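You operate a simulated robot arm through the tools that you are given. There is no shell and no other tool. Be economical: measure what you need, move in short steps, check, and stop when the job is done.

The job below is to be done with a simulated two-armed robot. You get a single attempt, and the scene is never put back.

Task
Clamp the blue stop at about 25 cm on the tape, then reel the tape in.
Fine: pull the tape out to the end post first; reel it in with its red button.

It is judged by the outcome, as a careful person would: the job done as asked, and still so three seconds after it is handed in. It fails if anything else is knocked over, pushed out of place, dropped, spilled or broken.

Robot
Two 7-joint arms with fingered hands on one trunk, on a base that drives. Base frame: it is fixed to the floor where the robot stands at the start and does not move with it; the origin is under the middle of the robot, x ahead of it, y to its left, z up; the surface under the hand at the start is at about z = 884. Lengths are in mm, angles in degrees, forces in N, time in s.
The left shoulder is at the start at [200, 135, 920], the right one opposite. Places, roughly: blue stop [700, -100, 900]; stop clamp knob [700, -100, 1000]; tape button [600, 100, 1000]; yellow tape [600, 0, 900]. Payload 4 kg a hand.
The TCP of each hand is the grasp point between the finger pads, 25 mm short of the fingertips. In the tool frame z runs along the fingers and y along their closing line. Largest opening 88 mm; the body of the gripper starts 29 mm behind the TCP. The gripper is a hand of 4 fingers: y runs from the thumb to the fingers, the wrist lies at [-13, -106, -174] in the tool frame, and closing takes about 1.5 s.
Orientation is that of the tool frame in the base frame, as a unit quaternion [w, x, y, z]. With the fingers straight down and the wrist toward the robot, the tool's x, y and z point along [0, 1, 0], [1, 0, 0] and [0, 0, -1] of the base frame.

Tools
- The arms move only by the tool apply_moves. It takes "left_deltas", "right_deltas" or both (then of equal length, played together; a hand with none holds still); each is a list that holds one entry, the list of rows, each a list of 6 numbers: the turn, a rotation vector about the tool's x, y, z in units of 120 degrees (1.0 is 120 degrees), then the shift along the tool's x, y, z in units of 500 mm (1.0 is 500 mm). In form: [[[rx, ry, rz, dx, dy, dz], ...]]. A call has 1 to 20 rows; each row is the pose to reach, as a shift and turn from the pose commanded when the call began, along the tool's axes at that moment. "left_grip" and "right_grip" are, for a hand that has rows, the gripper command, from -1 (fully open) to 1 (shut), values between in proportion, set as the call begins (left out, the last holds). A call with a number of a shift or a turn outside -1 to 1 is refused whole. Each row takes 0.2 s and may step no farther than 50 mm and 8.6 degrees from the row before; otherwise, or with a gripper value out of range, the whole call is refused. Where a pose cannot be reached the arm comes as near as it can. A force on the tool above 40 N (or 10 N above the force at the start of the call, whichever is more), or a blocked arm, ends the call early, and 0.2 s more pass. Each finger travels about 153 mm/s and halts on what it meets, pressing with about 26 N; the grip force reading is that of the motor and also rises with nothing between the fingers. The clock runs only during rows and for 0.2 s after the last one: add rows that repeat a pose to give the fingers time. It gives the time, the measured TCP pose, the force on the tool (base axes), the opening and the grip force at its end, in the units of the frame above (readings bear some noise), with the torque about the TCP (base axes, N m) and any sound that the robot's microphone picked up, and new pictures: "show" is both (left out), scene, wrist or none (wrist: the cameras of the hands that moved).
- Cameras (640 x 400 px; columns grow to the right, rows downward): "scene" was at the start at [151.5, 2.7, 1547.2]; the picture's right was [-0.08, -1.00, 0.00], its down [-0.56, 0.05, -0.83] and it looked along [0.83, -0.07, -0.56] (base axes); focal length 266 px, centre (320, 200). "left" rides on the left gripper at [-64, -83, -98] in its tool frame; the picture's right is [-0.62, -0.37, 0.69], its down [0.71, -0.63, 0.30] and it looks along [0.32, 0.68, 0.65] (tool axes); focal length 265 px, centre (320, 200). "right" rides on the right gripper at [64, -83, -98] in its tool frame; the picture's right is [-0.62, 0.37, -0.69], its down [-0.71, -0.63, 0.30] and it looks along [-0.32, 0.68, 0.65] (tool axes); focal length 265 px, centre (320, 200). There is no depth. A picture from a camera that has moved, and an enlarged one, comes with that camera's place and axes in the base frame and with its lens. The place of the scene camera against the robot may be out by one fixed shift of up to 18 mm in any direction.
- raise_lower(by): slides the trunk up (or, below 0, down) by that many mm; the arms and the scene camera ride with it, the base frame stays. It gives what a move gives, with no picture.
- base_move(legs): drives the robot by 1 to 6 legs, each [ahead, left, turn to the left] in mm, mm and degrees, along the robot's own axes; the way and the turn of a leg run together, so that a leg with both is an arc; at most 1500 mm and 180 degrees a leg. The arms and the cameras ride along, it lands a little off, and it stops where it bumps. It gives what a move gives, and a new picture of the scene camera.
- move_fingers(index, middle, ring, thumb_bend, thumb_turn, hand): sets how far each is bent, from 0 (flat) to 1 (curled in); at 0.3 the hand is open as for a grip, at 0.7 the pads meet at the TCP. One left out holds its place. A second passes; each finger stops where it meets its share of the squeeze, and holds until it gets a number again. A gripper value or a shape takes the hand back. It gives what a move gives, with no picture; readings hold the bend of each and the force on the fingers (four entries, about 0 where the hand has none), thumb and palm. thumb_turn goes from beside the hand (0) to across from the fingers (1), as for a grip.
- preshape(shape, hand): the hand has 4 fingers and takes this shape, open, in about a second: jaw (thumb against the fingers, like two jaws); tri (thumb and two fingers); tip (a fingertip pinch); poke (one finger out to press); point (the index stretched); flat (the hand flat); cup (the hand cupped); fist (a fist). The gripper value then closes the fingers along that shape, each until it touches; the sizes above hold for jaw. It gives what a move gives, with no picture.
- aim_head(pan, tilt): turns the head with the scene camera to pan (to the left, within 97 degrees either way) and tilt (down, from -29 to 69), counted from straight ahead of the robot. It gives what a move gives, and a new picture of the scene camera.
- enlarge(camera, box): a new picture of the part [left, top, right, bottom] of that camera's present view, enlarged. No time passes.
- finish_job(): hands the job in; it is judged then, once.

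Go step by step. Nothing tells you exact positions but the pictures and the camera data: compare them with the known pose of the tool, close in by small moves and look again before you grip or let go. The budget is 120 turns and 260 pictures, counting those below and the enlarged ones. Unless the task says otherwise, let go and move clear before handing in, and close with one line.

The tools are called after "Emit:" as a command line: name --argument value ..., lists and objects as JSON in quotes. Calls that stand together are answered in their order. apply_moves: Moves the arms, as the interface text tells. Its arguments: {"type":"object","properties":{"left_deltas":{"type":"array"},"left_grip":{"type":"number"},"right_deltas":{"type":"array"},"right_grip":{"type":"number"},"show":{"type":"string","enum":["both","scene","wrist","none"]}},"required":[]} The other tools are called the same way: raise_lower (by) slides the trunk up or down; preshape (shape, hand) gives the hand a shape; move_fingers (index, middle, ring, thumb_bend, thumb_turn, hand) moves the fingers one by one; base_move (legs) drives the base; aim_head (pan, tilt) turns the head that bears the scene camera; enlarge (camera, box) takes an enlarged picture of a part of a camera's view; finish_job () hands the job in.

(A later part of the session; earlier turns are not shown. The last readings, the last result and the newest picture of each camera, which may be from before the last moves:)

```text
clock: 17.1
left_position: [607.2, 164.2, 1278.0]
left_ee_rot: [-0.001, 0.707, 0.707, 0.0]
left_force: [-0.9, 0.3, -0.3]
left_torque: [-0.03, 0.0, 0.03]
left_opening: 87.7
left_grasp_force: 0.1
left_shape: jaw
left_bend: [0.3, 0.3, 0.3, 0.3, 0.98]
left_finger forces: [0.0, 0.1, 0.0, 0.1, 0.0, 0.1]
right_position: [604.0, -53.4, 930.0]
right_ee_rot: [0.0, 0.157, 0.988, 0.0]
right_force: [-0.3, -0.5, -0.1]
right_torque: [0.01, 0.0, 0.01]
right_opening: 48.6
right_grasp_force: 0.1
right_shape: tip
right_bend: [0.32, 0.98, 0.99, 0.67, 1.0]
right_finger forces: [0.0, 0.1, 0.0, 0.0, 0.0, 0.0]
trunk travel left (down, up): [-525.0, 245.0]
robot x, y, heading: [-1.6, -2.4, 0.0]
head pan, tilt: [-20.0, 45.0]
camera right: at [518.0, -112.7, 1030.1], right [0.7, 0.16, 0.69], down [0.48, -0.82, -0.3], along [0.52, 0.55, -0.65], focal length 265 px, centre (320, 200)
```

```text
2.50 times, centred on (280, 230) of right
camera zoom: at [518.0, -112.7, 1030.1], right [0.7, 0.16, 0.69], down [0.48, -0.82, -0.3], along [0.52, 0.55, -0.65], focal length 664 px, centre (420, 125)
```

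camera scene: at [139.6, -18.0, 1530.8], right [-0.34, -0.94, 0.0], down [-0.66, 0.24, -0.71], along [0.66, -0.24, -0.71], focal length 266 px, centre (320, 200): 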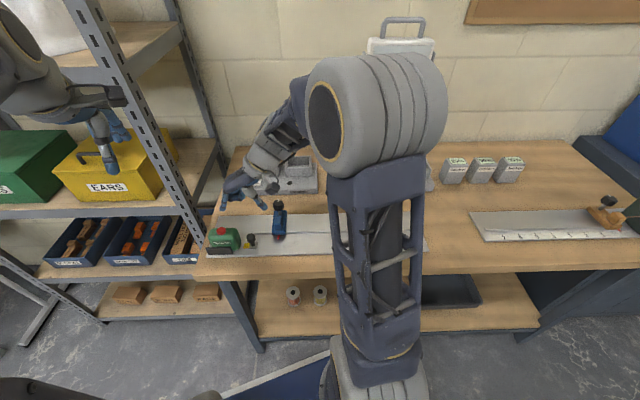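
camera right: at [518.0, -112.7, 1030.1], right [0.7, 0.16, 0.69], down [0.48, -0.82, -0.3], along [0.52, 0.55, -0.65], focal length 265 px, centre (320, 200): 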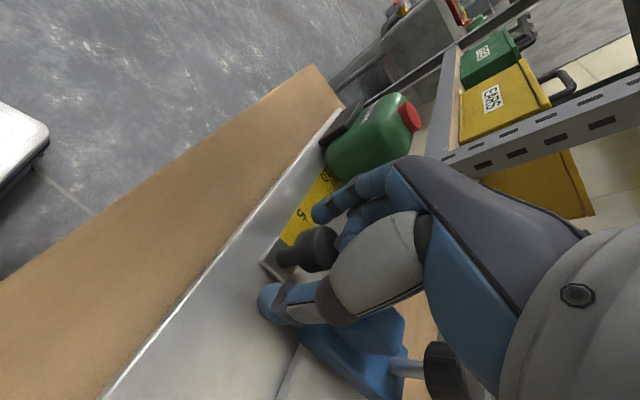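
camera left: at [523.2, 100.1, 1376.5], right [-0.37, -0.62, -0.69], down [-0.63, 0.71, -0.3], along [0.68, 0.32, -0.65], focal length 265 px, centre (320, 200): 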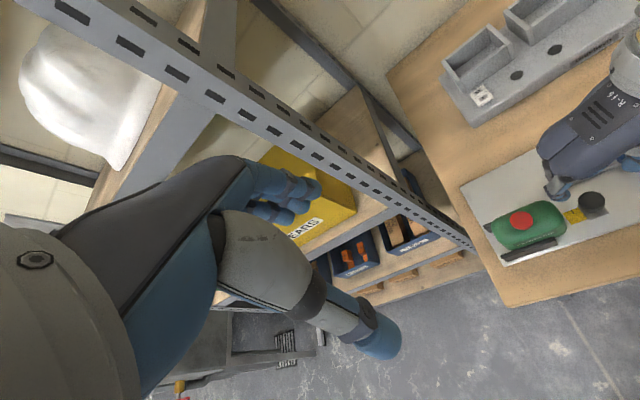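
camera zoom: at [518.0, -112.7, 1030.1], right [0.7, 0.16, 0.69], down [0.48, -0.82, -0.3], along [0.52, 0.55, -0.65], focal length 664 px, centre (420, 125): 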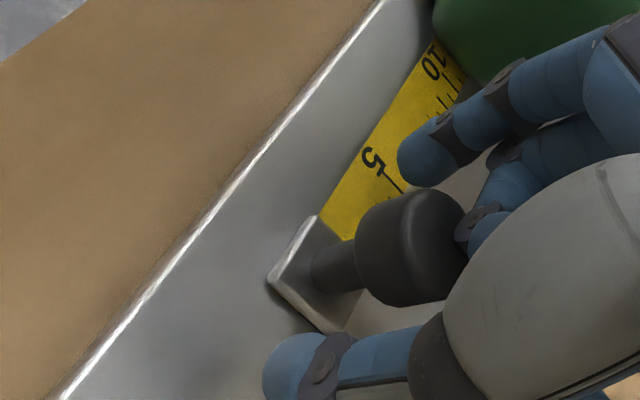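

The knob is between index and thumb. Closing now, then a trial pull of 30 mm.

Emit:
apply_moves --right_deltas '[[[0, 0, 0, 0, 0, 0], [0, 0, 0, 0, 0, 0], [0, 0, 0, 0, 0, 0], [0, 0, 0, 0, 0, 0], [0, 0, 0, 0, 0, 0], [0, 0, 0, 0, -0.02, 0], [0, 0, 0, 0, -0.04, 0], [0, 0, 0, 0, -0.06, 0], [0, 0, 0, 0, -0.06, 0]]]' --right_grip 1.0 --show "wrist"

Emit:
enlarge --camera "scene" --box '[245, 200, 325, 260]'

Emit:
enlarge --camera "right" --box '[200, 150, 400, 310]'

```text
clock: 19.1
left_position: [608.2, 164.9, 1277.3]
left_ee_rot: [0.0, 0.707, 0.708, 0.001]
left_force: [-0.5, -0.6, -0.4]
left_torque: [0.02, 0.01, -0.01]
left_opening: 87.3
left_grasp_force: 0.1
left_shape: jaw
left_bend: [0.3, 0.3, 0.3, 0.3, 0.98]
left_finger forces: [0.0, 0.1, 0.1, 0.1, 0.0, 0.0]
right_position: [595.6, -81.4, 929.3]
right_ee_rot: [-0.001, 0.157, 0.988, -0.001]
right_force: [-0.3, 3.2, -34.5]
right_torque: [0.02, -0.05, 0.02]
right_opening: 14.9
right_grasp_force: 26.6
right_shape: tip
right_bend: [0.72, 1.0, 1.0, 0.76, 1.0]
right_finger forces: [31.0, 0.0, 0.1, 0.0, 26.8, 0.0]
trunk travel left (down, up): [-525.0, 245.0]
robot x, y, heading: [-1.6, 0.5, 0.0]
head pan, tilt: [-20.0, 45.0]
camera right: at [508.9, -140.7, 1030.0], right [0.71, 0.16, 0.69], down [0.48, -0.82, -0.31], along [0.52, 0.55, -0.66], focal length 265 px, centre (320, 200)
```

right: 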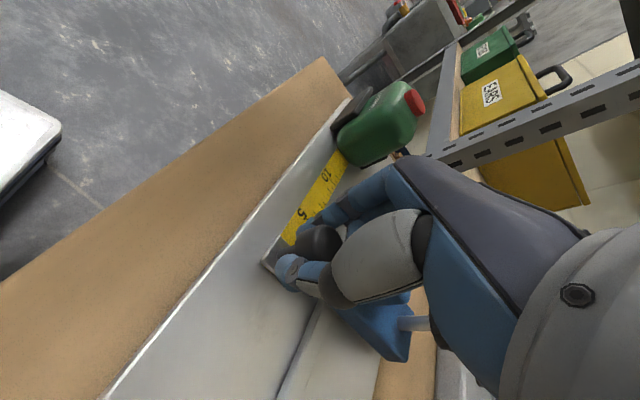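

```text
6.67 times, centred on (285, 230) of scene
camera zoom: at [140.4, -17.9, 1530.6], right [-0.34, -0.94, 0.0], down [-0.66, 0.24, -0.71], along [0.66, -0.24, -0.71], focal length 1774 px, centre (553, 0)
```

zoom: 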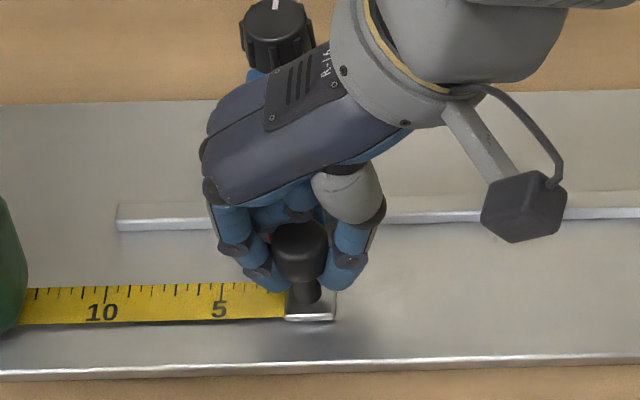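

```text
2.50 times, centred on (300, 230) of right
camera zoom: at [508.9, -140.7, 1030.0], right [0.71, 0.16, 0.69], down [0.48, -0.82, -0.31], along [0.52, 0.55, -0.66], focal length 664 px, centre (370, 125)
```

zoom: 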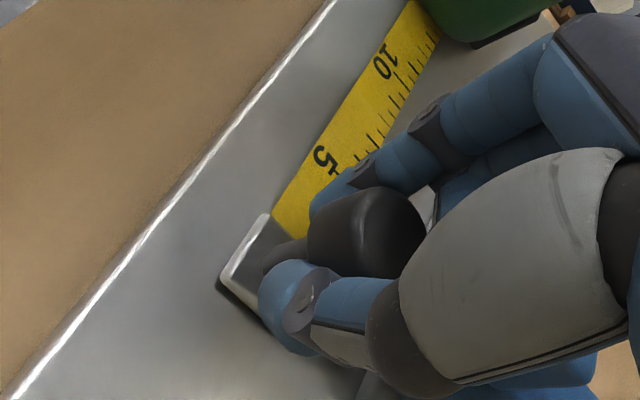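

That works cleanly, with no contact on the stop. I'll lower 3 mm to ease the upward load, then keep pulling along the tape line.

Emit:
apply_moves --right_deltas '[[[0, 0, 0, 0, 0, 0.006], [0, 0, 0, 0, -0.03, 0.006], [0, 0, 0, 0, -0.06, 0.006], [0, 0, 0, 0, -0.09, 0.006], [0, 0, 0, 0, -0.12, 0.006], [0, 0, 0, 0, -0.15, 0.006], [0, 0, 0, 0, -0.18, 0.006], [0, 0, 0, 0, -0.21, 0.006], [0, 0, 0, 0, -0.21, 0.006]]]' --show "scene"

Emit:
enlarge --camera "scene" --box '[200, 180, 360, 280]'

```text
clock: 21.1
left_position: [606.9, 163.6, 1278.2]
left_ee_rot: [0.0, 0.707, 0.707, -0.001]
left_force: [-0.4, -0.3, 0.1]
left_torque: [-0.04, -0.01, 0.0]
left_opening: 87.8
left_grasp_force: 0.0
left_shape: jaw
left_bend: [0.3, 0.3, 0.3, 0.3, 0.98]
left_finger forces: [0.0, 0.0, 0.1, 0.0, 0.0, 0.0]
right_position: [564.8, -182.6, 926.6]
right_ee_rot: [0.0, 0.158, 0.987, 0.0]
right_force: [-6.7, 4.7, 6.0]
right_torque: [0.32, 0.01, 0.01]
right_opening: 17.5
right_grasp_force: 25.9
right_shape: tip
right_bend: [0.72, 1.0, 1.0, 0.78, 1.0]
right_finger forces: [26.1, 0.0, 0.1, 0.1, 20.9, 0.0]
trunk travel left (down, up): [-525.0, 245.0]
robot x, y, heading: [1.6, -1.5, -0.1]
head pan, tilt: [-20.0, 45.0]
camera scene: at [139.3, -17.8, 1530.8], right [-0.34, -0.94, 0.0], down [-0.66, 0.24, -0.71], along [0.66, -0.24, -0.71], focal length 266 px, centre (320, 200)
```

scene: 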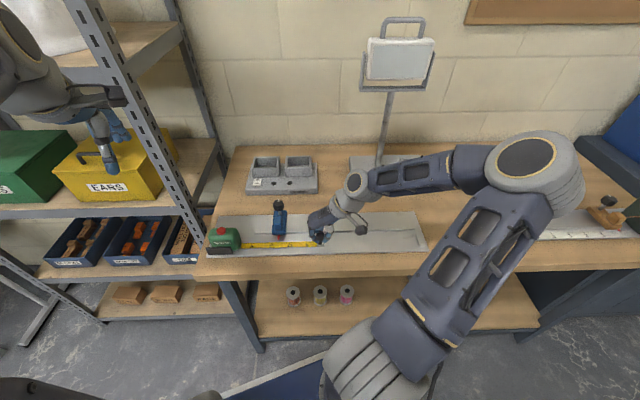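

```text
4.00 times, centred on (280, 230) of scene
camera zoom: at [139.3, -17.8, 1530.8], right [-0.34, -0.94, 0.0], down [-0.66, 0.24, -0.71], along [0.66, -0.24, -0.71], focal length 1064 px, centre (480, 80)
```

zoom: 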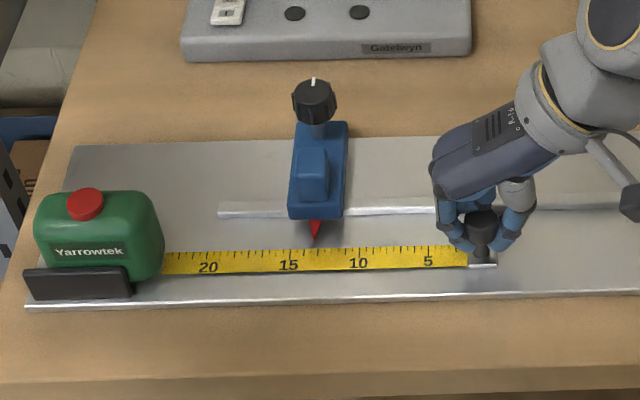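

Pulling well; the stop is untouched and the pointer now reads about 13. I'll pull 230 mm more, short of the end post.

Emit:
apply_moves --right_deltas '[[[0, 0, 0, 0, -0.04, 0], [0, 0, 0, 0, -0.08, 0], [0, 0, 0, 0, -0.12, 0], [0, 0, 0, 0, -0.16, 0], [0, 0, 0, 0, -0.2, 0], [0, 0, 0, 0, -0.24, 0], [0, 0, 0, 0, -0.28, 0], [0, 0, 0, 0, -0.32, 0], [0, 0, 0, 0, -0.36, 0], [0, 0, 0, 0, -0.4, 0], [0, 0, 0, 0, -0.44, 0], [0, 0, 0, 0, -0.46, 0], [0, 0, 0, 0, -0.46, 0]]]' --show "both"

Emit:
enlarge --camera "scene" --box '[340, 200, 460, 275]'

```text
clock: 23.9
left_position: [606.3, 164.3, 1278.0]
left_ee_rot: [0.001, 0.707, 0.707, 0.0]
left_force: [-0.2, 0.1, -0.3]
left_torque: [-0.01, 0.02, -0.04]
left_opening: 87.7
left_grasp_force: 0.0
left_shape: jaw
left_bend: [0.3, 0.3, 0.3, 0.3, 0.98]
left_finger forces: [0.1, 0.0, 0.0, 0.0, 0.1, 0.0]
right_position: [490.8, -402.6, 928.9]
right_ee_rot: [0.0, 0.158, 0.987, 0.0]
right_force: [-3.4, 3.2, -26.9]
right_torque: [0.23, -0.01, 0.0]
right_opening: 15.8
right_grasp_force: 25.4
right_shape: tip
right_bend: [0.72, 1.0, 1.0, 0.77, 1.0]
right_finger forces: [27.5, 0.0, 0.0, 0.0, 26.1, 0.0]
trunk travel left (down, up): [-525.0, 245.0]
robot x, y, heading: [0.6, -0.8, 0.1]
head pan, tilt: [-20.0, 45.0]
camera scene: at [140.0, -18.3, 1530.5], right [-0.34, -0.94, 0.0], down [-0.66, 0.24, -0.71], along [0.66, -0.24, -0.71], focal length 266 px, centre (320, 200)
camera right: at [403.8, -461.7, 1028.6], right [0.71, 0.16, 0.69], down [0.48, -0.82, -0.31], along [0.52, 0.55, -0.65], focal length 265 px, centre (320, 200)
```

scene: 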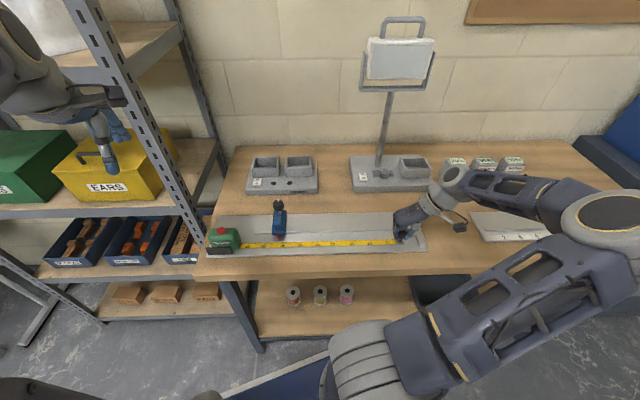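
right: 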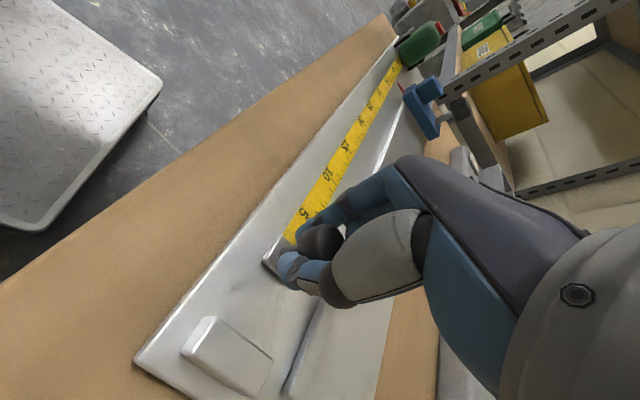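

```text
5.33 times, centred on (400, 238) of scene
camera zoom: at [140.0, -18.3, 1530.5], right [-0.34, -0.94, 0.0], down [-0.66, 0.24, -0.71], along [0.66, -0.24, -0.71], focal length 1419 px, centre (-107, 0)
```

zoom: 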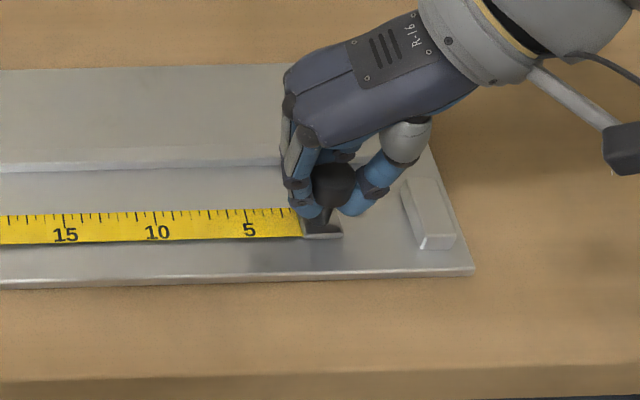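

About 38 mm remain to the post. I'll pull 33 mm, lowering 2 mm to shed vertical load.

Emit:
apply_moves --right_deltas '[[[0, 0, 0, 0, 0, 0.005], [0, 0, 0, 0, -0.02, 0.005], [0, 0, 0, 0, -0.04, 0.005], [0, 0, 0, 0, -0.06, 0.005], [0, 0, 0, 0, -0.066, 0.005], [0, 0, 0, 0, -0.066, 0.005]]]' --show "wrist"

Emit:
enlarge --camera "scene" --box '[340, 200, 460, 275]'

```text
clock: 25.3
left_position: [606.3, 164.0, 1278.6]
left_ee_rot: [0.0, 0.707, 0.707, 0.0]
left_force: [-0.3, 0.3, 0.5]
left_torque: [0.0, -0.06, -0.01]
left_opening: 87.7
left_grasp_force: 0.0
left_shape: jaw
left_bend: [0.3, 0.3, 0.3, 0.3, 0.98]
left_finger forces: [0.0, 0.0, 0.1, 0.0, 0.0, 0.0]
right_position: [481.0, -432.1, 926.1]
right_ee_rot: [0.0, 0.157, 0.988, 0.001]
right_force: [-8.4, 4.9, 4.3]
right_torque: [0.35, 0.09, 0.02]
right_opening: 17.3
right_grasp_force: 26.6
right_shape: tip
right_bend: [0.72, 1.0, 1.0, 0.78, 1.0]
right_finger forces: [26.9, 0.0, 0.0, 0.0, 20.9, 0.0]
trunk travel left (down, up): [-525.0, 245.0]
robot x, y, heading: [-0.8, -2.7, 0.2]
head pan, tilt: [-20.0, 45.0]
camera right: at [394.2, -492.0, 1026.3], right [0.7, 0.16, 0.69], down [0.48, -0.82, -0.3], along [0.52, 0.55, -0.65], focal length 265 px, centre (320, 200)
```

right: 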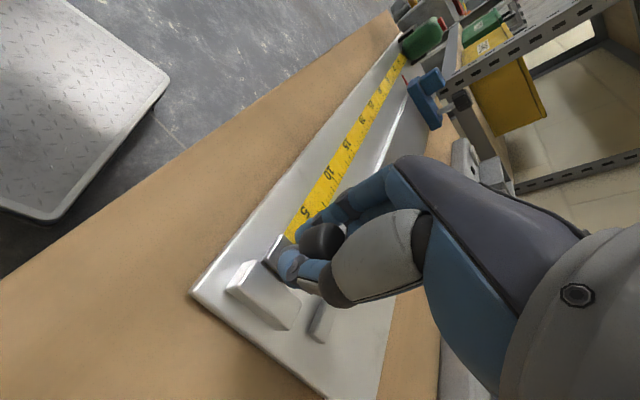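

```text
5.33 times, centred on (400, 238) of scene
camera zoom: at [139.3, -17.7, 1530.9], right [-0.34, -0.94, 0.0], down [-0.66, 0.24, -0.71], along [0.66, -0.24, -0.71], focal length 1419 px, centre (-107, 0)
```

zoom: 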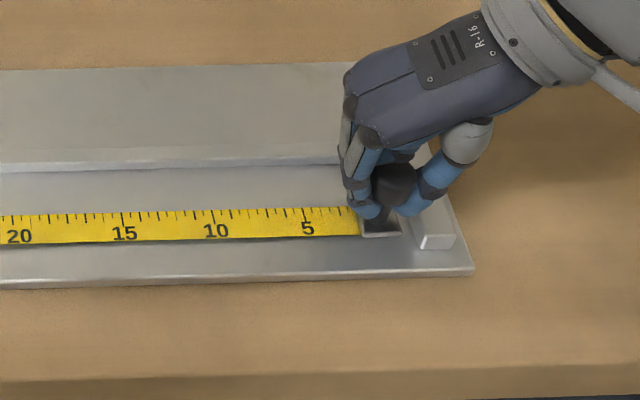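

About 7 mm is left. I'll creep in 2 mm steps and watch the force.

Emit:
apply_moves --right_deltas '[[[0, 0, 0, 0, -0.004, 0], [0, 0, 0, 0, -0.008, 0], [0, 0, 0, 0, -0.012, 0], [0, 0, 0, 0, -0.016, 0], [0, 0, 0, 0, -0.02, 0], [0, 0, 0, 0, -0.02, 0]]]' --show "wrist"

Emit:
enlarge --camera "scene" --box '[380, 215, 440, 255]'

Emit:
enlarge --camera "right" --box '[180, 180, 380, 340]'

```text
clock: 26.7
left_position: [605.9, 164.3, 1278.3]
left_ee_rot: [-0.001, 0.707, 0.707, 0.0]
left_force: [-0.1, 0.2, -0.4]
left_torque: [0.02, 0.03, -0.02]
left_opening: 87.5
left_grasp_force: 0.0
left_shape: jaw
left_bend: [0.3, 0.3, 0.3, 0.3, 0.98]
left_finger forces: [0.1, 0.0, 0.0, 0.0, 0.1, 0.0]
right_position: [478.1, -440.1, 927.3]
right_ee_rot: [0.0, 0.157, 0.988, 0.0]
right_force: [-10.9, 13.0, 18.6]
right_torque: [0.75, -0.09, 0.05]
right_opening: 16.5
right_grasp_force: 26.4
right_shape: tip
right_bend: [0.72, 1.0, 1.0, 0.79, 1.0]
right_finger forces: [34.4, 16.5, 0.1, 0.0, 20.3, 0.1]
trunk travel left (down, up): [-525.0, 245.0]
robot x, y, heading: [0.6, 1.4, 0.1]
head pan, tilt: [-20.0, 45.0]
camera right: at [391.9, -500.4, 1026.2], right [0.7, 0.16, 0.69], down [0.48, -0.82, -0.31], along [0.52, 0.55, -0.65], focal length 265 px, centre (320, 200)
```

right: 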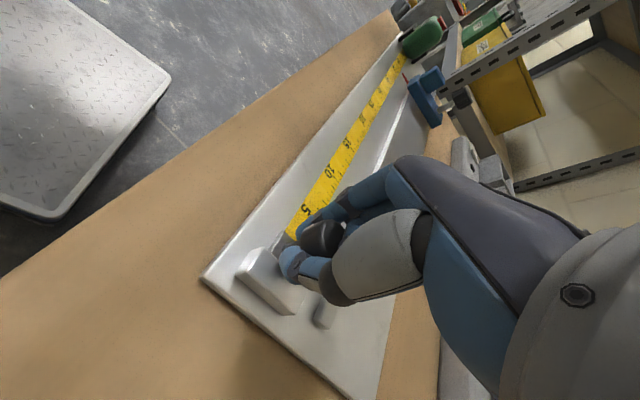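

```text
10.00 times, centred on (410, 235) of scene
camera zoom: at [139.0, -17.2, 1531.0], right [-0.34, -0.94, 0.0], down [-0.66, 0.24, -0.71], along [0.66, -0.24, -0.71], focal length 2661 px, centre (-580, -150)
```

zoom: 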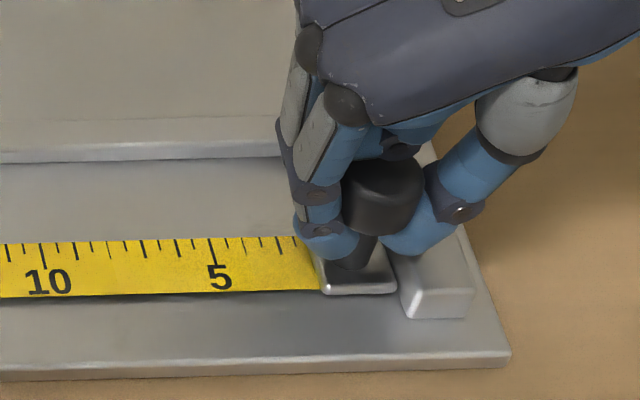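

```text
2.50 times, centred on (280, 260) of right
camera zoom: at [391.9, -500.4, 1026.2], right [0.7, 0.16, 0.69], down [0.48, -0.82, -0.31], along [0.52, 0.55, -0.65], focal length 664 px, centre (420, 50)
```

zoom: 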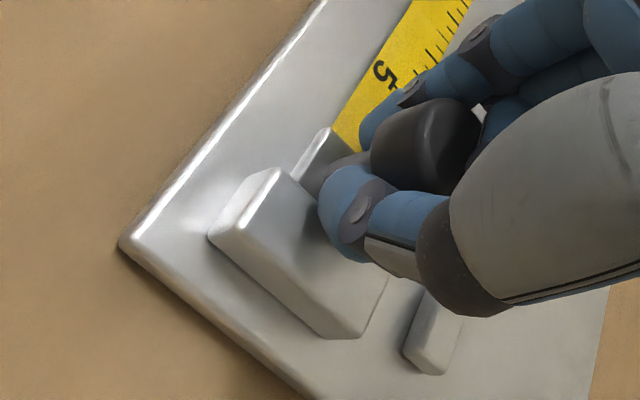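

The hook is practically at the post, but the thumb is resting on the post's top. I'll raise 3 mm and press a last 3 mm forward to make sure it seats.

Emit:
apply_moves --right_deltas '[[[0, 0, 0, 0, 0, -0.003], [0, 0, 0, 0, 0, -0.006], [0, 0, 0, 0, -0.003, -0.006], [0, 0, 0, 0, -0.006, -0.006], [0, 0, 0, 0, -0.009, -0.006], [0, 0, 0, 0, -0.009, -0.006]]]' --show "none"

Emit:
enlarge --camera "scene" --box '[380, 215, 440, 255]'

Emit:
enlarge --camera "right" --box '[180, 180, 380, 340]'

```text
clock: 28.1
left_position: [605.7, 164.9, 1278.2]
left_ee_rot: [-0.001, 0.707, 0.707, 0.0]
left_force: [0.2, 0.0, -0.3]
left_torque: [0.02, 0.01, -0.01]
left_opening: 87.6
left_grasp_force: 0.1
left_shape: jaw
left_bend: [0.3, 0.3, 0.3, 0.3, 0.98]
left_finger forces: [0.0, 0.1, 0.0, 0.1, 0.1, 0.0]
right_position: [477.1, -445.4, 928.1]
right_ee_rot: [-0.003, 0.156, 0.988, 0.001]
right_force: [-4.6, 25.5, -10.9]
right_torque: [0.56, -0.06, 0.15]
right_opening: 14.6
right_grasp_force: 25.6
right_shape: tip
right_bend: [0.72, 0.99, 1.0, 0.79, 1.0]
right_finger forces: [36.6, 6.2, 0.0, 0.0, 20.5, 0.0]
trunk travel left (down, up): [-525.0, 245.0]
robot x, y, heading: [-1.8, -0.1, 0.1]
head pan, tilt: [-20.0, 45.0]
```

```text
10.00 times, centred on (410, 235) of scene
camera zoom: at [139.7, -17.2, 1530.7], right [-0.34, -0.94, 0.0], down [-0.66, 0.24, -0.71], along [0.66, -0.24, -0.71], focal length 2661 px, centre (-580, -150)
```

zoom: 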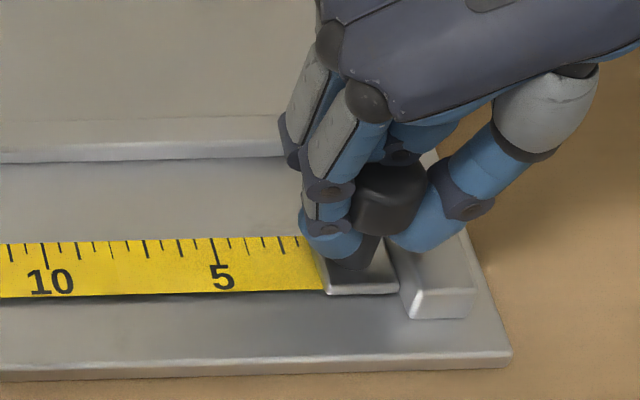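

```text
2.50 times, centred on (280, 260) of right
camera zoom: at [390.3, -505.2, 1027.9], right [0.7, 0.16, 0.69], down [0.49, -0.82, -0.31], along [0.52, 0.55, -0.65], focal length 664 px, centre (420, 50)
```

zoom: 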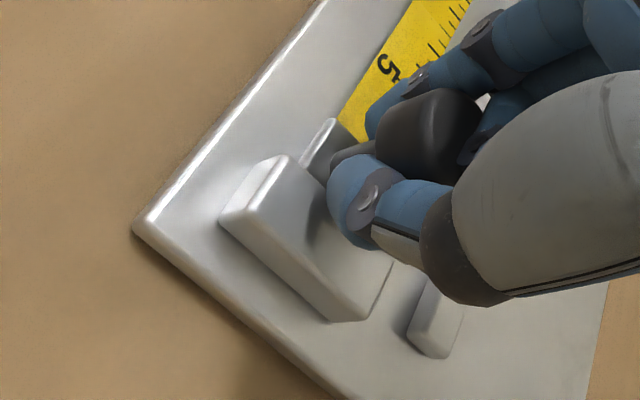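

The hook is now firmly against the post (25 N resisting). I'll open, lift clear, and see where the tape stays.

Emit:
apply_moves --right_deltas '[[[0, 0, 0, 0, 0.004, 0], [0, 0, 0, 0, 0.004, 0], [0, 0, 0, 0, 0.004, 0], [0, 0, 0, 0, 0.004, 0], [0, 0, 0, 0, 0.004, 0], [0, 0, 0, 0, 0.004, -0.06], [0, 0, 0, 0, 0.004, -0.14], [0, 0, 0, 0, 0.004, -0.22], [0, 0, 0, 0, 0.004, -0.3], [0, 0, 0, 0, 0.004, -0.3]]]' --right_grip -0.3 --show "both"

Emit:
enlarge --camera "scene" --box '[380, 215, 440, 255]'

Emit:
enlarge --camera "scene" --box '[250, 190, 410, 290]'

```text
clock: 30.3
left_position: [606.6, 163.4, 1277.4]
left_ee_rot: [-0.001, 0.707, 0.707, 0.0]
left_force: [0.5, 0.4, 0.0]
left_torque: [-0.02, -0.01, -0.03]
left_opening: 87.7
left_grasp_force: 0.2
left_shape: jaw
left_bend: [0.3, 0.3, 0.3, 0.3, 0.98]
left_finger forces: [0.1, 0.0, 0.1, 0.1, 0.0, 0.0]
right_position: [479.3, -443.1, 1080.5]
right_ee_rot: [0.001, 0.156, 0.988, 0.0]
right_force: [-0.7, 0.6, -0.3]
right_torque: [0.0, -0.02, 0.01]
right_opening: 57.1
right_grasp_force: 0.0
right_shape: tip
right_bend: [0.29, 0.98, 0.99, 0.62, 1.0]
right_finger forces: [0.0, 0.0, 0.0, 0.0, 0.1, 0.0]
trunk travel left (down, up): [-525.0, 245.0]
robot x, y, heading: [-1.1, -4.1, -0.2]
head pan, tilt: [-20.0, 45.0]
camera scene: at [139.6, -18.0, 1530.8], right [-0.34, -0.94, 0.0], down [-0.66, 0.24, -0.71], along [0.66, -0.24, -0.71], focal length 266 px, centre (320, 200)
camera right: at [391.2, -502.8, 1180.4], right [0.7, 0.16, 0.69], down [0.48, -0.82, -0.3], along [0.52, 0.55, -0.65], focal length 265 px, centre (320, 200)
```

scene: 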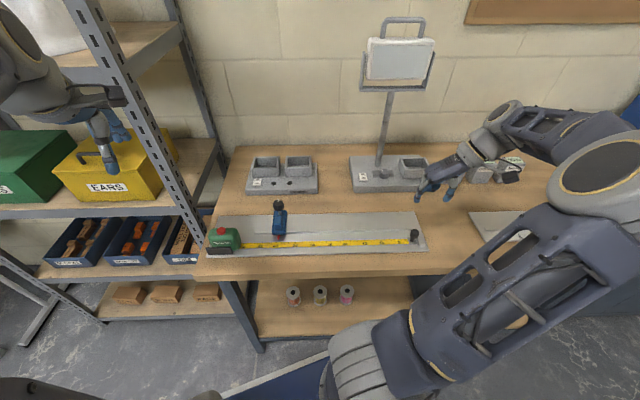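
right: 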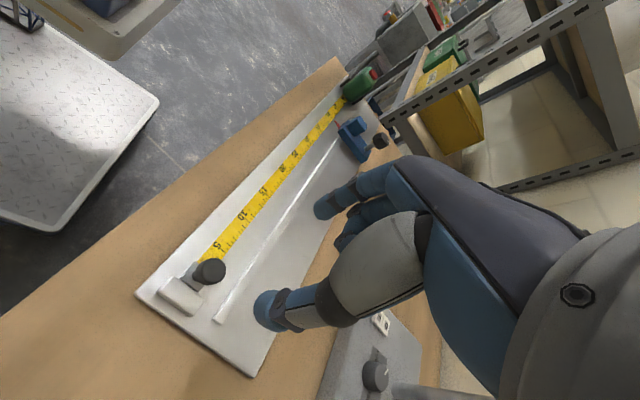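

```text
10.00 times, centred on (410, 235) of scene
camera zoom: at [139.6, -18.0, 1530.8], right [-0.34, -0.94, 0.0], down [-0.66, 0.24, -0.71], along [0.66, -0.24, -0.71], focal length 2661 px, centre (-580, -150)
```

zoom: 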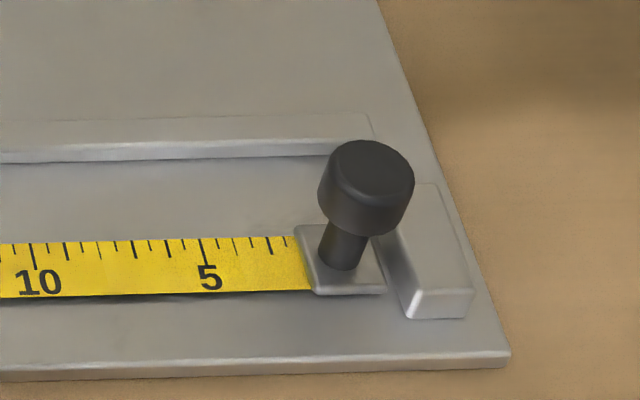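

```text
4.00 times, centred on (330, 240) of scene
camera zoom: at [139.6, -18.0, 1530.8], right [-0.34, -0.94, 0.0], down [-0.66, 0.24, -0.71], along [0.66, -0.24, -0.71], focal length 1064 px, centre (280, 40)
```

zoom: 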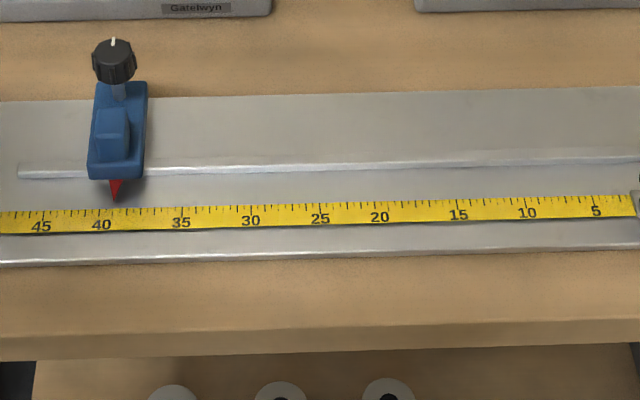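

Backing off while still gripped drew the hook back about 3 mm from the post. I'll come down again straddling the knob, keep the thumb above the post, and push the knob back against it with the index.

Emit:
apply_moves --right_deltas '[[[0, 0, 0, 0.003, 0, 0.08], [0, 0, 0, 0.003, 0, 0.16], [0, 0, 0, 0.003, 0, 0.24], [0, 0, 0, 0.003, 0, 0.28], [0, 0, 0, 0.003, 0, 0.293], [0, 0, 0, 0.003, -0.02, 0.293], [0, 0, 0, 0.003, -0.032, 0.293], [0, 0, 0, 0.003, -0.04, 0.293], [0, 0, 0, 0.003, -0.04, 0.293]]]' --show "wrist"

Emit:
enlarge --camera "scene" --box '[380, 215, 440, 255]'

```text
clock: 32.3
left_position: [605.9, 162.7, 1277.7]
left_ee_rot: [0.0, 0.707, 0.707, 0.0]
left_force: [0.6, 0.1, 0.1]
left_torque: [0.02, 0.02, 0.04]
left_opening: 87.5
left_grasp_force: 0.1
left_shape: jaw
left_bend: [0.3, 0.3, 0.3, 0.3, 0.98]
left_finger forces: [0.1, 0.1, 0.0, 0.0, 0.0, 0.1]
right_position: [470.9, -462.3, 931.2]
right_ee_rot: [0.0, 0.157, 0.988, 0.001]
right_force: [0.4, 5.2, 0.6]
right_torque: [0.11, 0.0, 0.04]
right_opening: 59.2
right_grasp_force: 0.1
right_shape: tip
right_bend: [0.26, 0.98, 0.99, 0.62, 1.0]
right_finger forces: [4.9, 0.1, 0.0, 0.0, 0.0, 0.0]
trunk travel left (down, up): [-525.0, 245.0]
robot x, y, heading: [3.0, -0.8, 0.1]
head pan, tilt: [-20.0, 45.0]
camera right: at [383.9, -522.4, 1030.9], right [0.7, 0.16, 0.69], down [0.48, -0.82, -0.31], along [0.52, 0.55, -0.65], focal length 265 px, centre (320, 200)
```

right: 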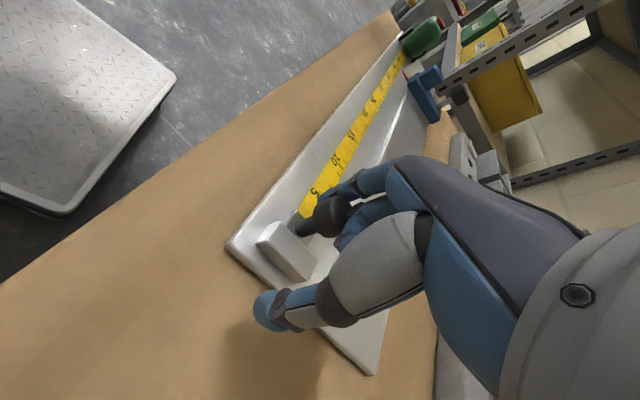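

```text
10.00 times, centred on (410, 235) of scene
camera zoom: at [139.6, -17.7, 1530.8], right [-0.34, -0.94, 0.0], down [-0.66, 0.24, -0.71], along [0.66, -0.24, -0.71], focal length 2661 px, centre (-580, -150)
```

zoom: 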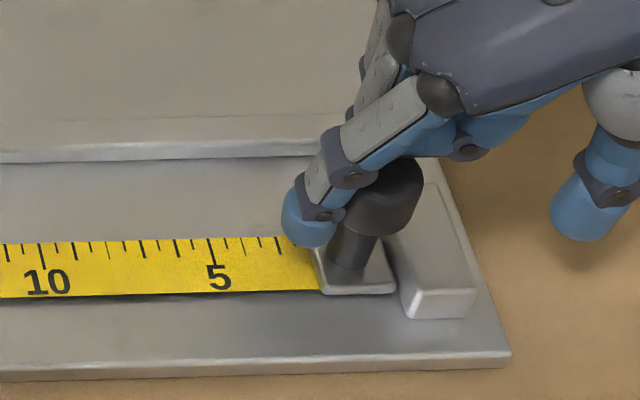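

The index is pushing the knob gently, and a little gap remains. I'll press up to 6 mm more, then lift straight off.

Emit:
apply_moves --right_deltas '[[[0, 0, 0, 0, -0.004, 0], [0, 0, 0, 0, -0.008, 0], [0, 0, 0, 0, -0.012, 0], [0, 0, 0, 0, -0.012, 0]]]' --show "none"

Emit:
enlarge --camera "scene" --box '[380, 215, 440, 255]'

```text
clock: 33.3
left_position: [608.1, 164.4, 1278.8]
left_ee_rot: [0.0, 0.707, 0.707, 0.0]
left_force: [-0.9, 0.6, 0.4]
left_torque: [0.03, 0.0, -0.02]
left_opening: 87.8
left_grasp_force: 0.0
left_shape: jaw
left_bend: [0.3, 0.3, 0.3, 0.3, 0.98]
left_finger forces: [0.0, 0.0, 0.0, 0.0, 0.1, 0.0]
right_position: [468.7, -469.4, 931.7]
right_ee_rot: [-0.001, 0.156, 0.988, 0.0]
right_force: [2.5, 11.5, -4.5]
right_torque: [-0.1, 0.04, 0.02]
right_opening: 60.9
right_grasp_force: 0.0
right_shape: tip
right_bend: [0.23, 0.98, 0.99, 0.62, 1.0]
right_finger forces: [12.0, 0.1, 0.0, 0.1, 0.0, 0.0]
trunk travel left (down, up): [-525.0, 245.0]
robot x, y, heading: [-0.0, 2.1, 0.1]
head pan, tilt: [-20.0, 45.0]
```

```text
10.00 times, centred on (410, 235) of scene
camera zoom: at [139.8, -17.6, 1530.7], right [-0.34, -0.94, 0.0], down [-0.66, 0.24, -0.71], along [0.66, -0.24, -0.71], focal length 2661 px, centre (-580, -150)
```

zoom: 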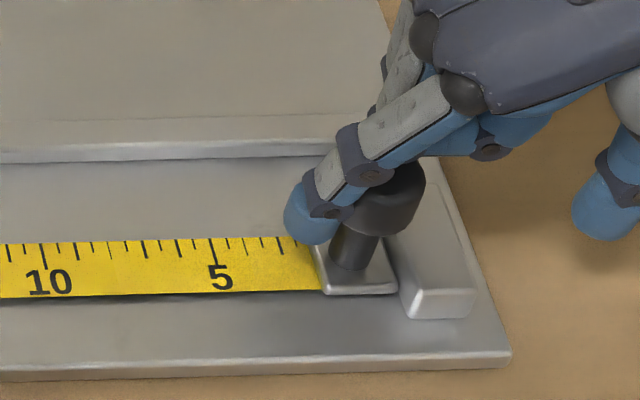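

The hook is seated against the post again. I'll back off, lift away and move above the stop's clamp knob.

Emit:
apply_moves --right_deltas '[[[0, 0, 0, 0, 0.03, 0], [0, 0, 0, 0, 0.03, -0.08], [0, 0, 0, 0, 0.03, -0.16], [0, 0, 0, 0, 0.03, -0.24], [0, 0, 0, -0.02, 0.11, -0.24], [0, 0, 0, -0.04, 0.19, -0.24], [0, 0, 0, -0.06, 0.27, -0.24], [0, 0, 0, -0.08, 0.35, -0.24], [0, 0, 0, -0.1, 0.43, -0.24], [0, 0, 0, -0.12, 0.51, -0.24], [0, 0, 0, -0.14, 0.59, -0.24], [0, 0, 0, -0.16, 0.67, -0.24], [0, 0, 0, -0.18, 0.75, -0.24], [0, 0, 0, -0.192, 0.838, -0.24], [0, 0, 0, -0.192, 0.838, -0.24]]]' --right_grip -0.4 --show "both"

Emit:
enlarge --camera "scene" --box '[380, 215, 440, 255]'

Emit:
enlarge --camera "scene" --box '[220, 160, 380, 270]'

```text
clock: 36.5
left_position: [605.0, 164.0, 1278.0]
left_ee_rot: [-0.001, 0.707, 0.707, 0.0]
left_force: [0.7, 0.3, -0.4]
left_torque: [0.0, -0.02, 0.0]
left_opening: 87.8
left_grasp_force: 0.0
left_shape: jaw
left_bend: [0.3, 0.3, 0.3, 0.3, 0.98]
left_finger forces: [0.0, 0.0, 0.0, 0.0, 0.1, 0.0]
right_position: [691.6, -101.3, 1051.3]
right_ee_rot: [-0.001, 0.158, 0.987, 0.0]
right_force: [-0.3, -0.6, 0.3]
right_torque: [0.02, -0.02, 0.0]
right_opening: 61.8
right_grasp_force: 0.1
right_shape: tip
right_bend: [0.29, 0.98, 0.99, 0.58, 0.99]
right_finger forces: [0.0, 0.0, 0.0, 0.0, 0.0, 0.1]
trunk travel left (down, up): [-525.0, 245.0]
robot x, y, heading: [1.6, 0.2, -0.3]
head pan, tilt: [-20.0, 45.0]
camera scene: at [139.6, -17.9, 1530.8], right [-0.34, -0.94, 0.0], down [-0.66, 0.24, -0.71], along [0.66, -0.24, -0.71], focal length 266 px, centre (320, 200)
camera right: at [604.8, -159.8, 1151.5], right [0.7, 0.16, 0.69], down [0.48, -0.82, -0.3], along [0.52, 0.55, -0.65], focal length 265 px, centre (320, 200)
```

scene: 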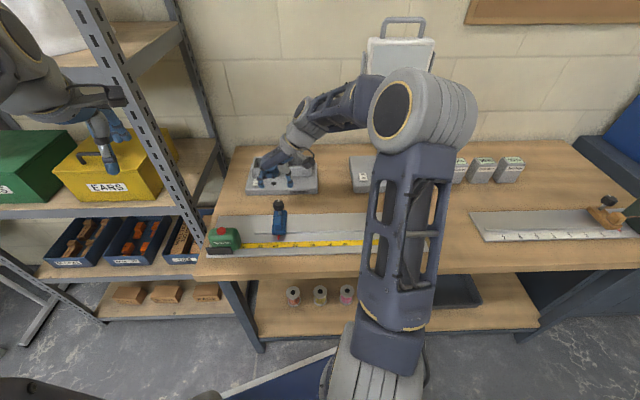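
right: 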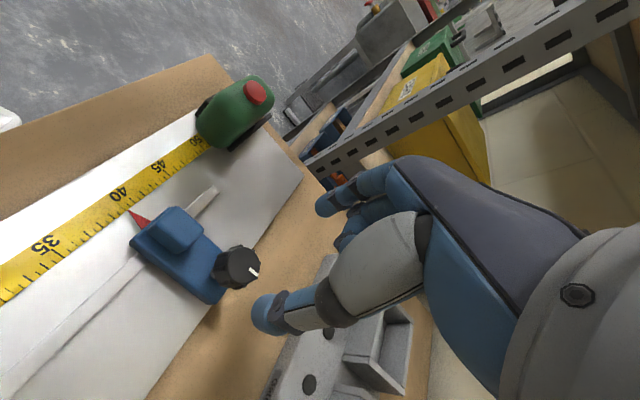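

```text
10.00 times, centred on (410, 235) of scene
camera zoom: at [139.6, -17.9, 1530.8], right [-0.34, -0.94, 0.0], down [-0.66, 0.24, -0.71], along [0.66, -0.24, -0.71], focal length 2661 px, centre (-580, -150)
```

zoom: 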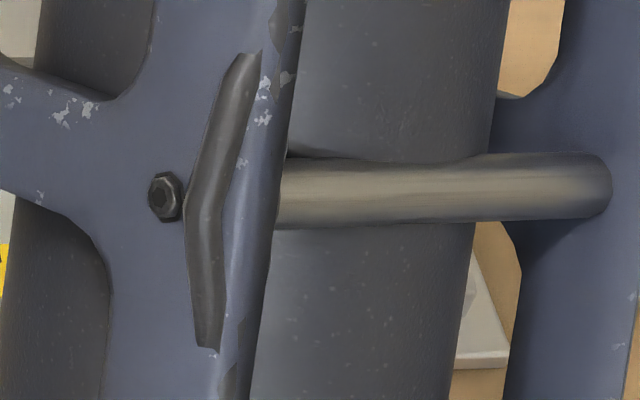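

```text
3.64 times, centred on (300, 215) of scene
camera zoom: at [139.6, -17.9, 1530.8], right [-0.34, -0.94, 0.0], down [-0.66, 0.24, -0.71], along [0.66, -0.24, -0.71], focal length 968 px, centre (393, 146)
```

zoom: 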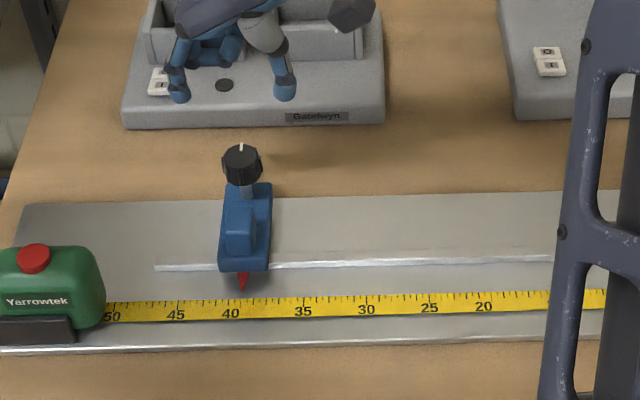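

The knob is at about [693, -98, 960] and the pointer reads about 39.3. I'll come down around the knob with room on both sides.

Emit:
apply_moves --right_deltas '[[[0, 0, 0, -0.002, 0.007, 0.04], [0, 0, 0, -0.002, 0.007, 0.08], [0, 0, 0, -0.002, 0.007, 0.12], [0, 0, 0, -0.002, 0.007, 0.15], [0, 0, 0, -0.002, 0.007, 0.178], [0, 0, 0, -0.002, 0.007, 0.178]]]' --show "wrist"

Emit:
enlarge --camera "scene" --box '[230, 170, 330, 240]'

Emit:
enlarge --camera "left" --box '[500, 40, 640, 160]'

```text
clock: 37.9
left_position: [607.0, 164.6, 1276.4]
left_ee_rot: [0.0, 0.708, 0.707, 0.0]
left_force: [0.0, 0.0, 0.7]
left_torque: [0.0, 0.01, -0.01]
left_opening: 87.8
left_grasp_force: 0.0
left_shape: jaw
left_bend: [0.3, 0.3, 0.3, 0.3, 0.98]
left_finger forces: [0.0, 0.0, 0.1, 0.1, 0.1, 0.1]
right_position: [691.1, -97.4, 962.0]
right_ee_rot: [0.0, 0.157, 0.988, 0.0]
right_force: [-0.1, 0.0, 2.0]
right_torque: [0.02, 0.0, 0.02]
right_opening: 61.6
right_grasp_force: 0.1
right_shape: tip
right_bend: [0.29, 0.98, 0.99, 0.58, 0.99]
right_finger forces: [0.0, 1.2, 0.0, 0.1, 0.0, 0.1]
trunk travel left (down, up): [-525.0, 245.0]
robot x, y, heading: [-1.9, 3.0, -0.1]
head pan, tilt: [-20.0, 45.0]
camera right: at [604.3, -156.8, 1062.3], right [0.7, 0.16, 0.69], down [0.48, -0.82, -0.3], along [0.52, 0.55, -0.65], focal length 265 px, centre (320, 200)
```

right: 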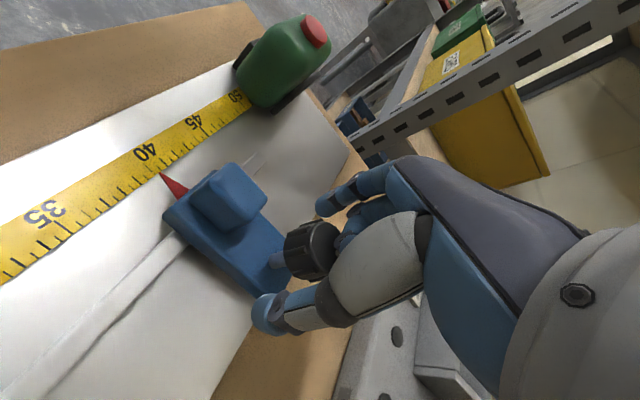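

```text
5.71 times, centred on (280, 205) of scene
camera zoom: at [139.6, -17.9, 1530.8], right [-0.34, -0.94, 0.0], down [-0.66, 0.24, -0.71], along [0.66, -0.24, -0.71], focal length 1521 px, centre (549, 171)
```

zoom: 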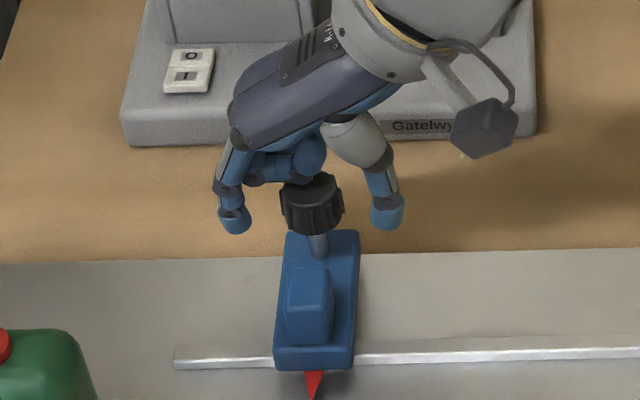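

```text
3.33 times, centred on (570, 100) of left
camera zoom: at [523.1, 100.1, 1376.5], right [-0.37, -0.62, -0.69], down [-0.63, 0.71, -0.3], along [0.68, 0.32, -0.65], focal length 885 px, centre (-513, 533)
```

zoom: 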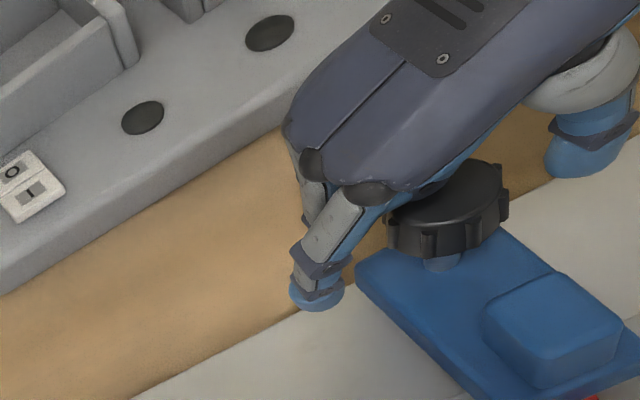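

The knob is centred, with a curled finger just brushing its top. I'll raise 3 mm, close on the knob, and try a 10 mm drag.

Emit:
apply_moves --right_deltas '[[[0, 0, 0, 0, 0, -0.006], [0, 0, 0, 0, 0, -0.006], [0, 0, 0, 0, 0, -0.006], [0, 0, 0, 0, 0, -0.006], [0, 0, 0, 0, 0, -0.006], [0, 0, 0, 0, -0.006, -0.006], [0, 0, 0, 0, -0.012, -0.006], [0, 0, 0, 0, -0.02, -0.006], [0, 0, 0, 0, -0.02, -0.006]]]' --right_grip 1.0 --show "wrist"

Emit:
enlarge --camera "scene" --box '[230, 180, 330, 250]'

```text
clock: 39.9
left_position: [607.7, 163.1, 1279.0]
left_ee_rot: [0.0, 0.707, 0.707, 0.0]
left_force: [0.0, -0.9, -1.1]
left_torque: [0.06, 0.01, -0.02]
left_opening: 87.5
left_grasp_force: 0.1
left_shape: jaw
left_bend: [0.3, 0.3, 0.3, 0.3, 0.98]
left_finger forces: [0.0, 0.0, 0.0, 0.0, 0.0, 0.0]
right_position: [687.7, -106.6, 965.0]
right_ee_rot: [-0.001, 0.157, 0.988, 0.001]
right_force: [-3.8, 2.8, -5.6]
right_torque: [0.07, 0.07, -0.02]
right_opening: 22.9
right_grasp_force: 26.1
right_shape: tip
right_bend: [0.73, 1.0, 1.0, 0.74, 1.0]
right_finger forces: [24.8, 0.0, 0.0, 0.0, 23.3, 0.1]
trunk travel left (down, up): [-525.0, 245.0]
robot x, y, heading: [0.6, 1.1, -0.0]
head pan, tilt: [-20.0, 45.0]
camera right: at [601.6, -166.9, 1064.7], right [0.7, 0.16, 0.69], down [0.48, -0.82, -0.3], along [0.52, 0.55, -0.65], focal length 265 px, centre (320, 200)
```

right: 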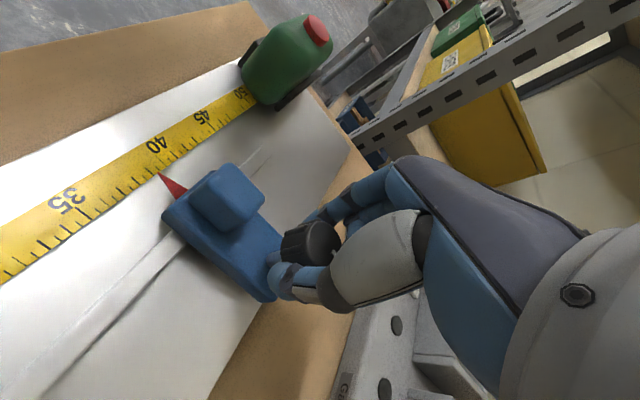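

```text
5.71 times, centred on (280, 215) of scene
camera zoom: at [139.7, -17.8, 1530.8], right [-0.34, -0.94, 0.0], down [-0.66, 0.24, -0.71], along [0.66, -0.24, -0.71], focal length 1521 px, centre (549, 114)
```

zoom: 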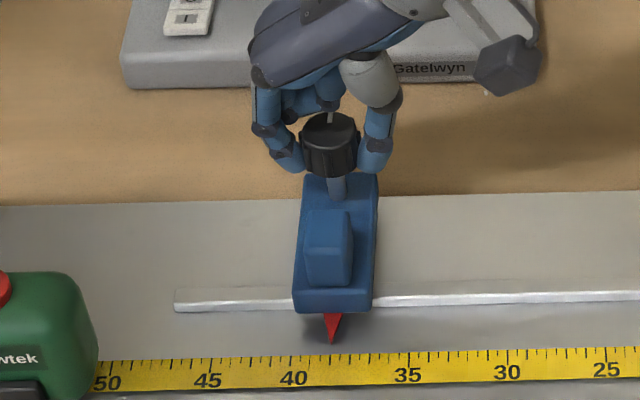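

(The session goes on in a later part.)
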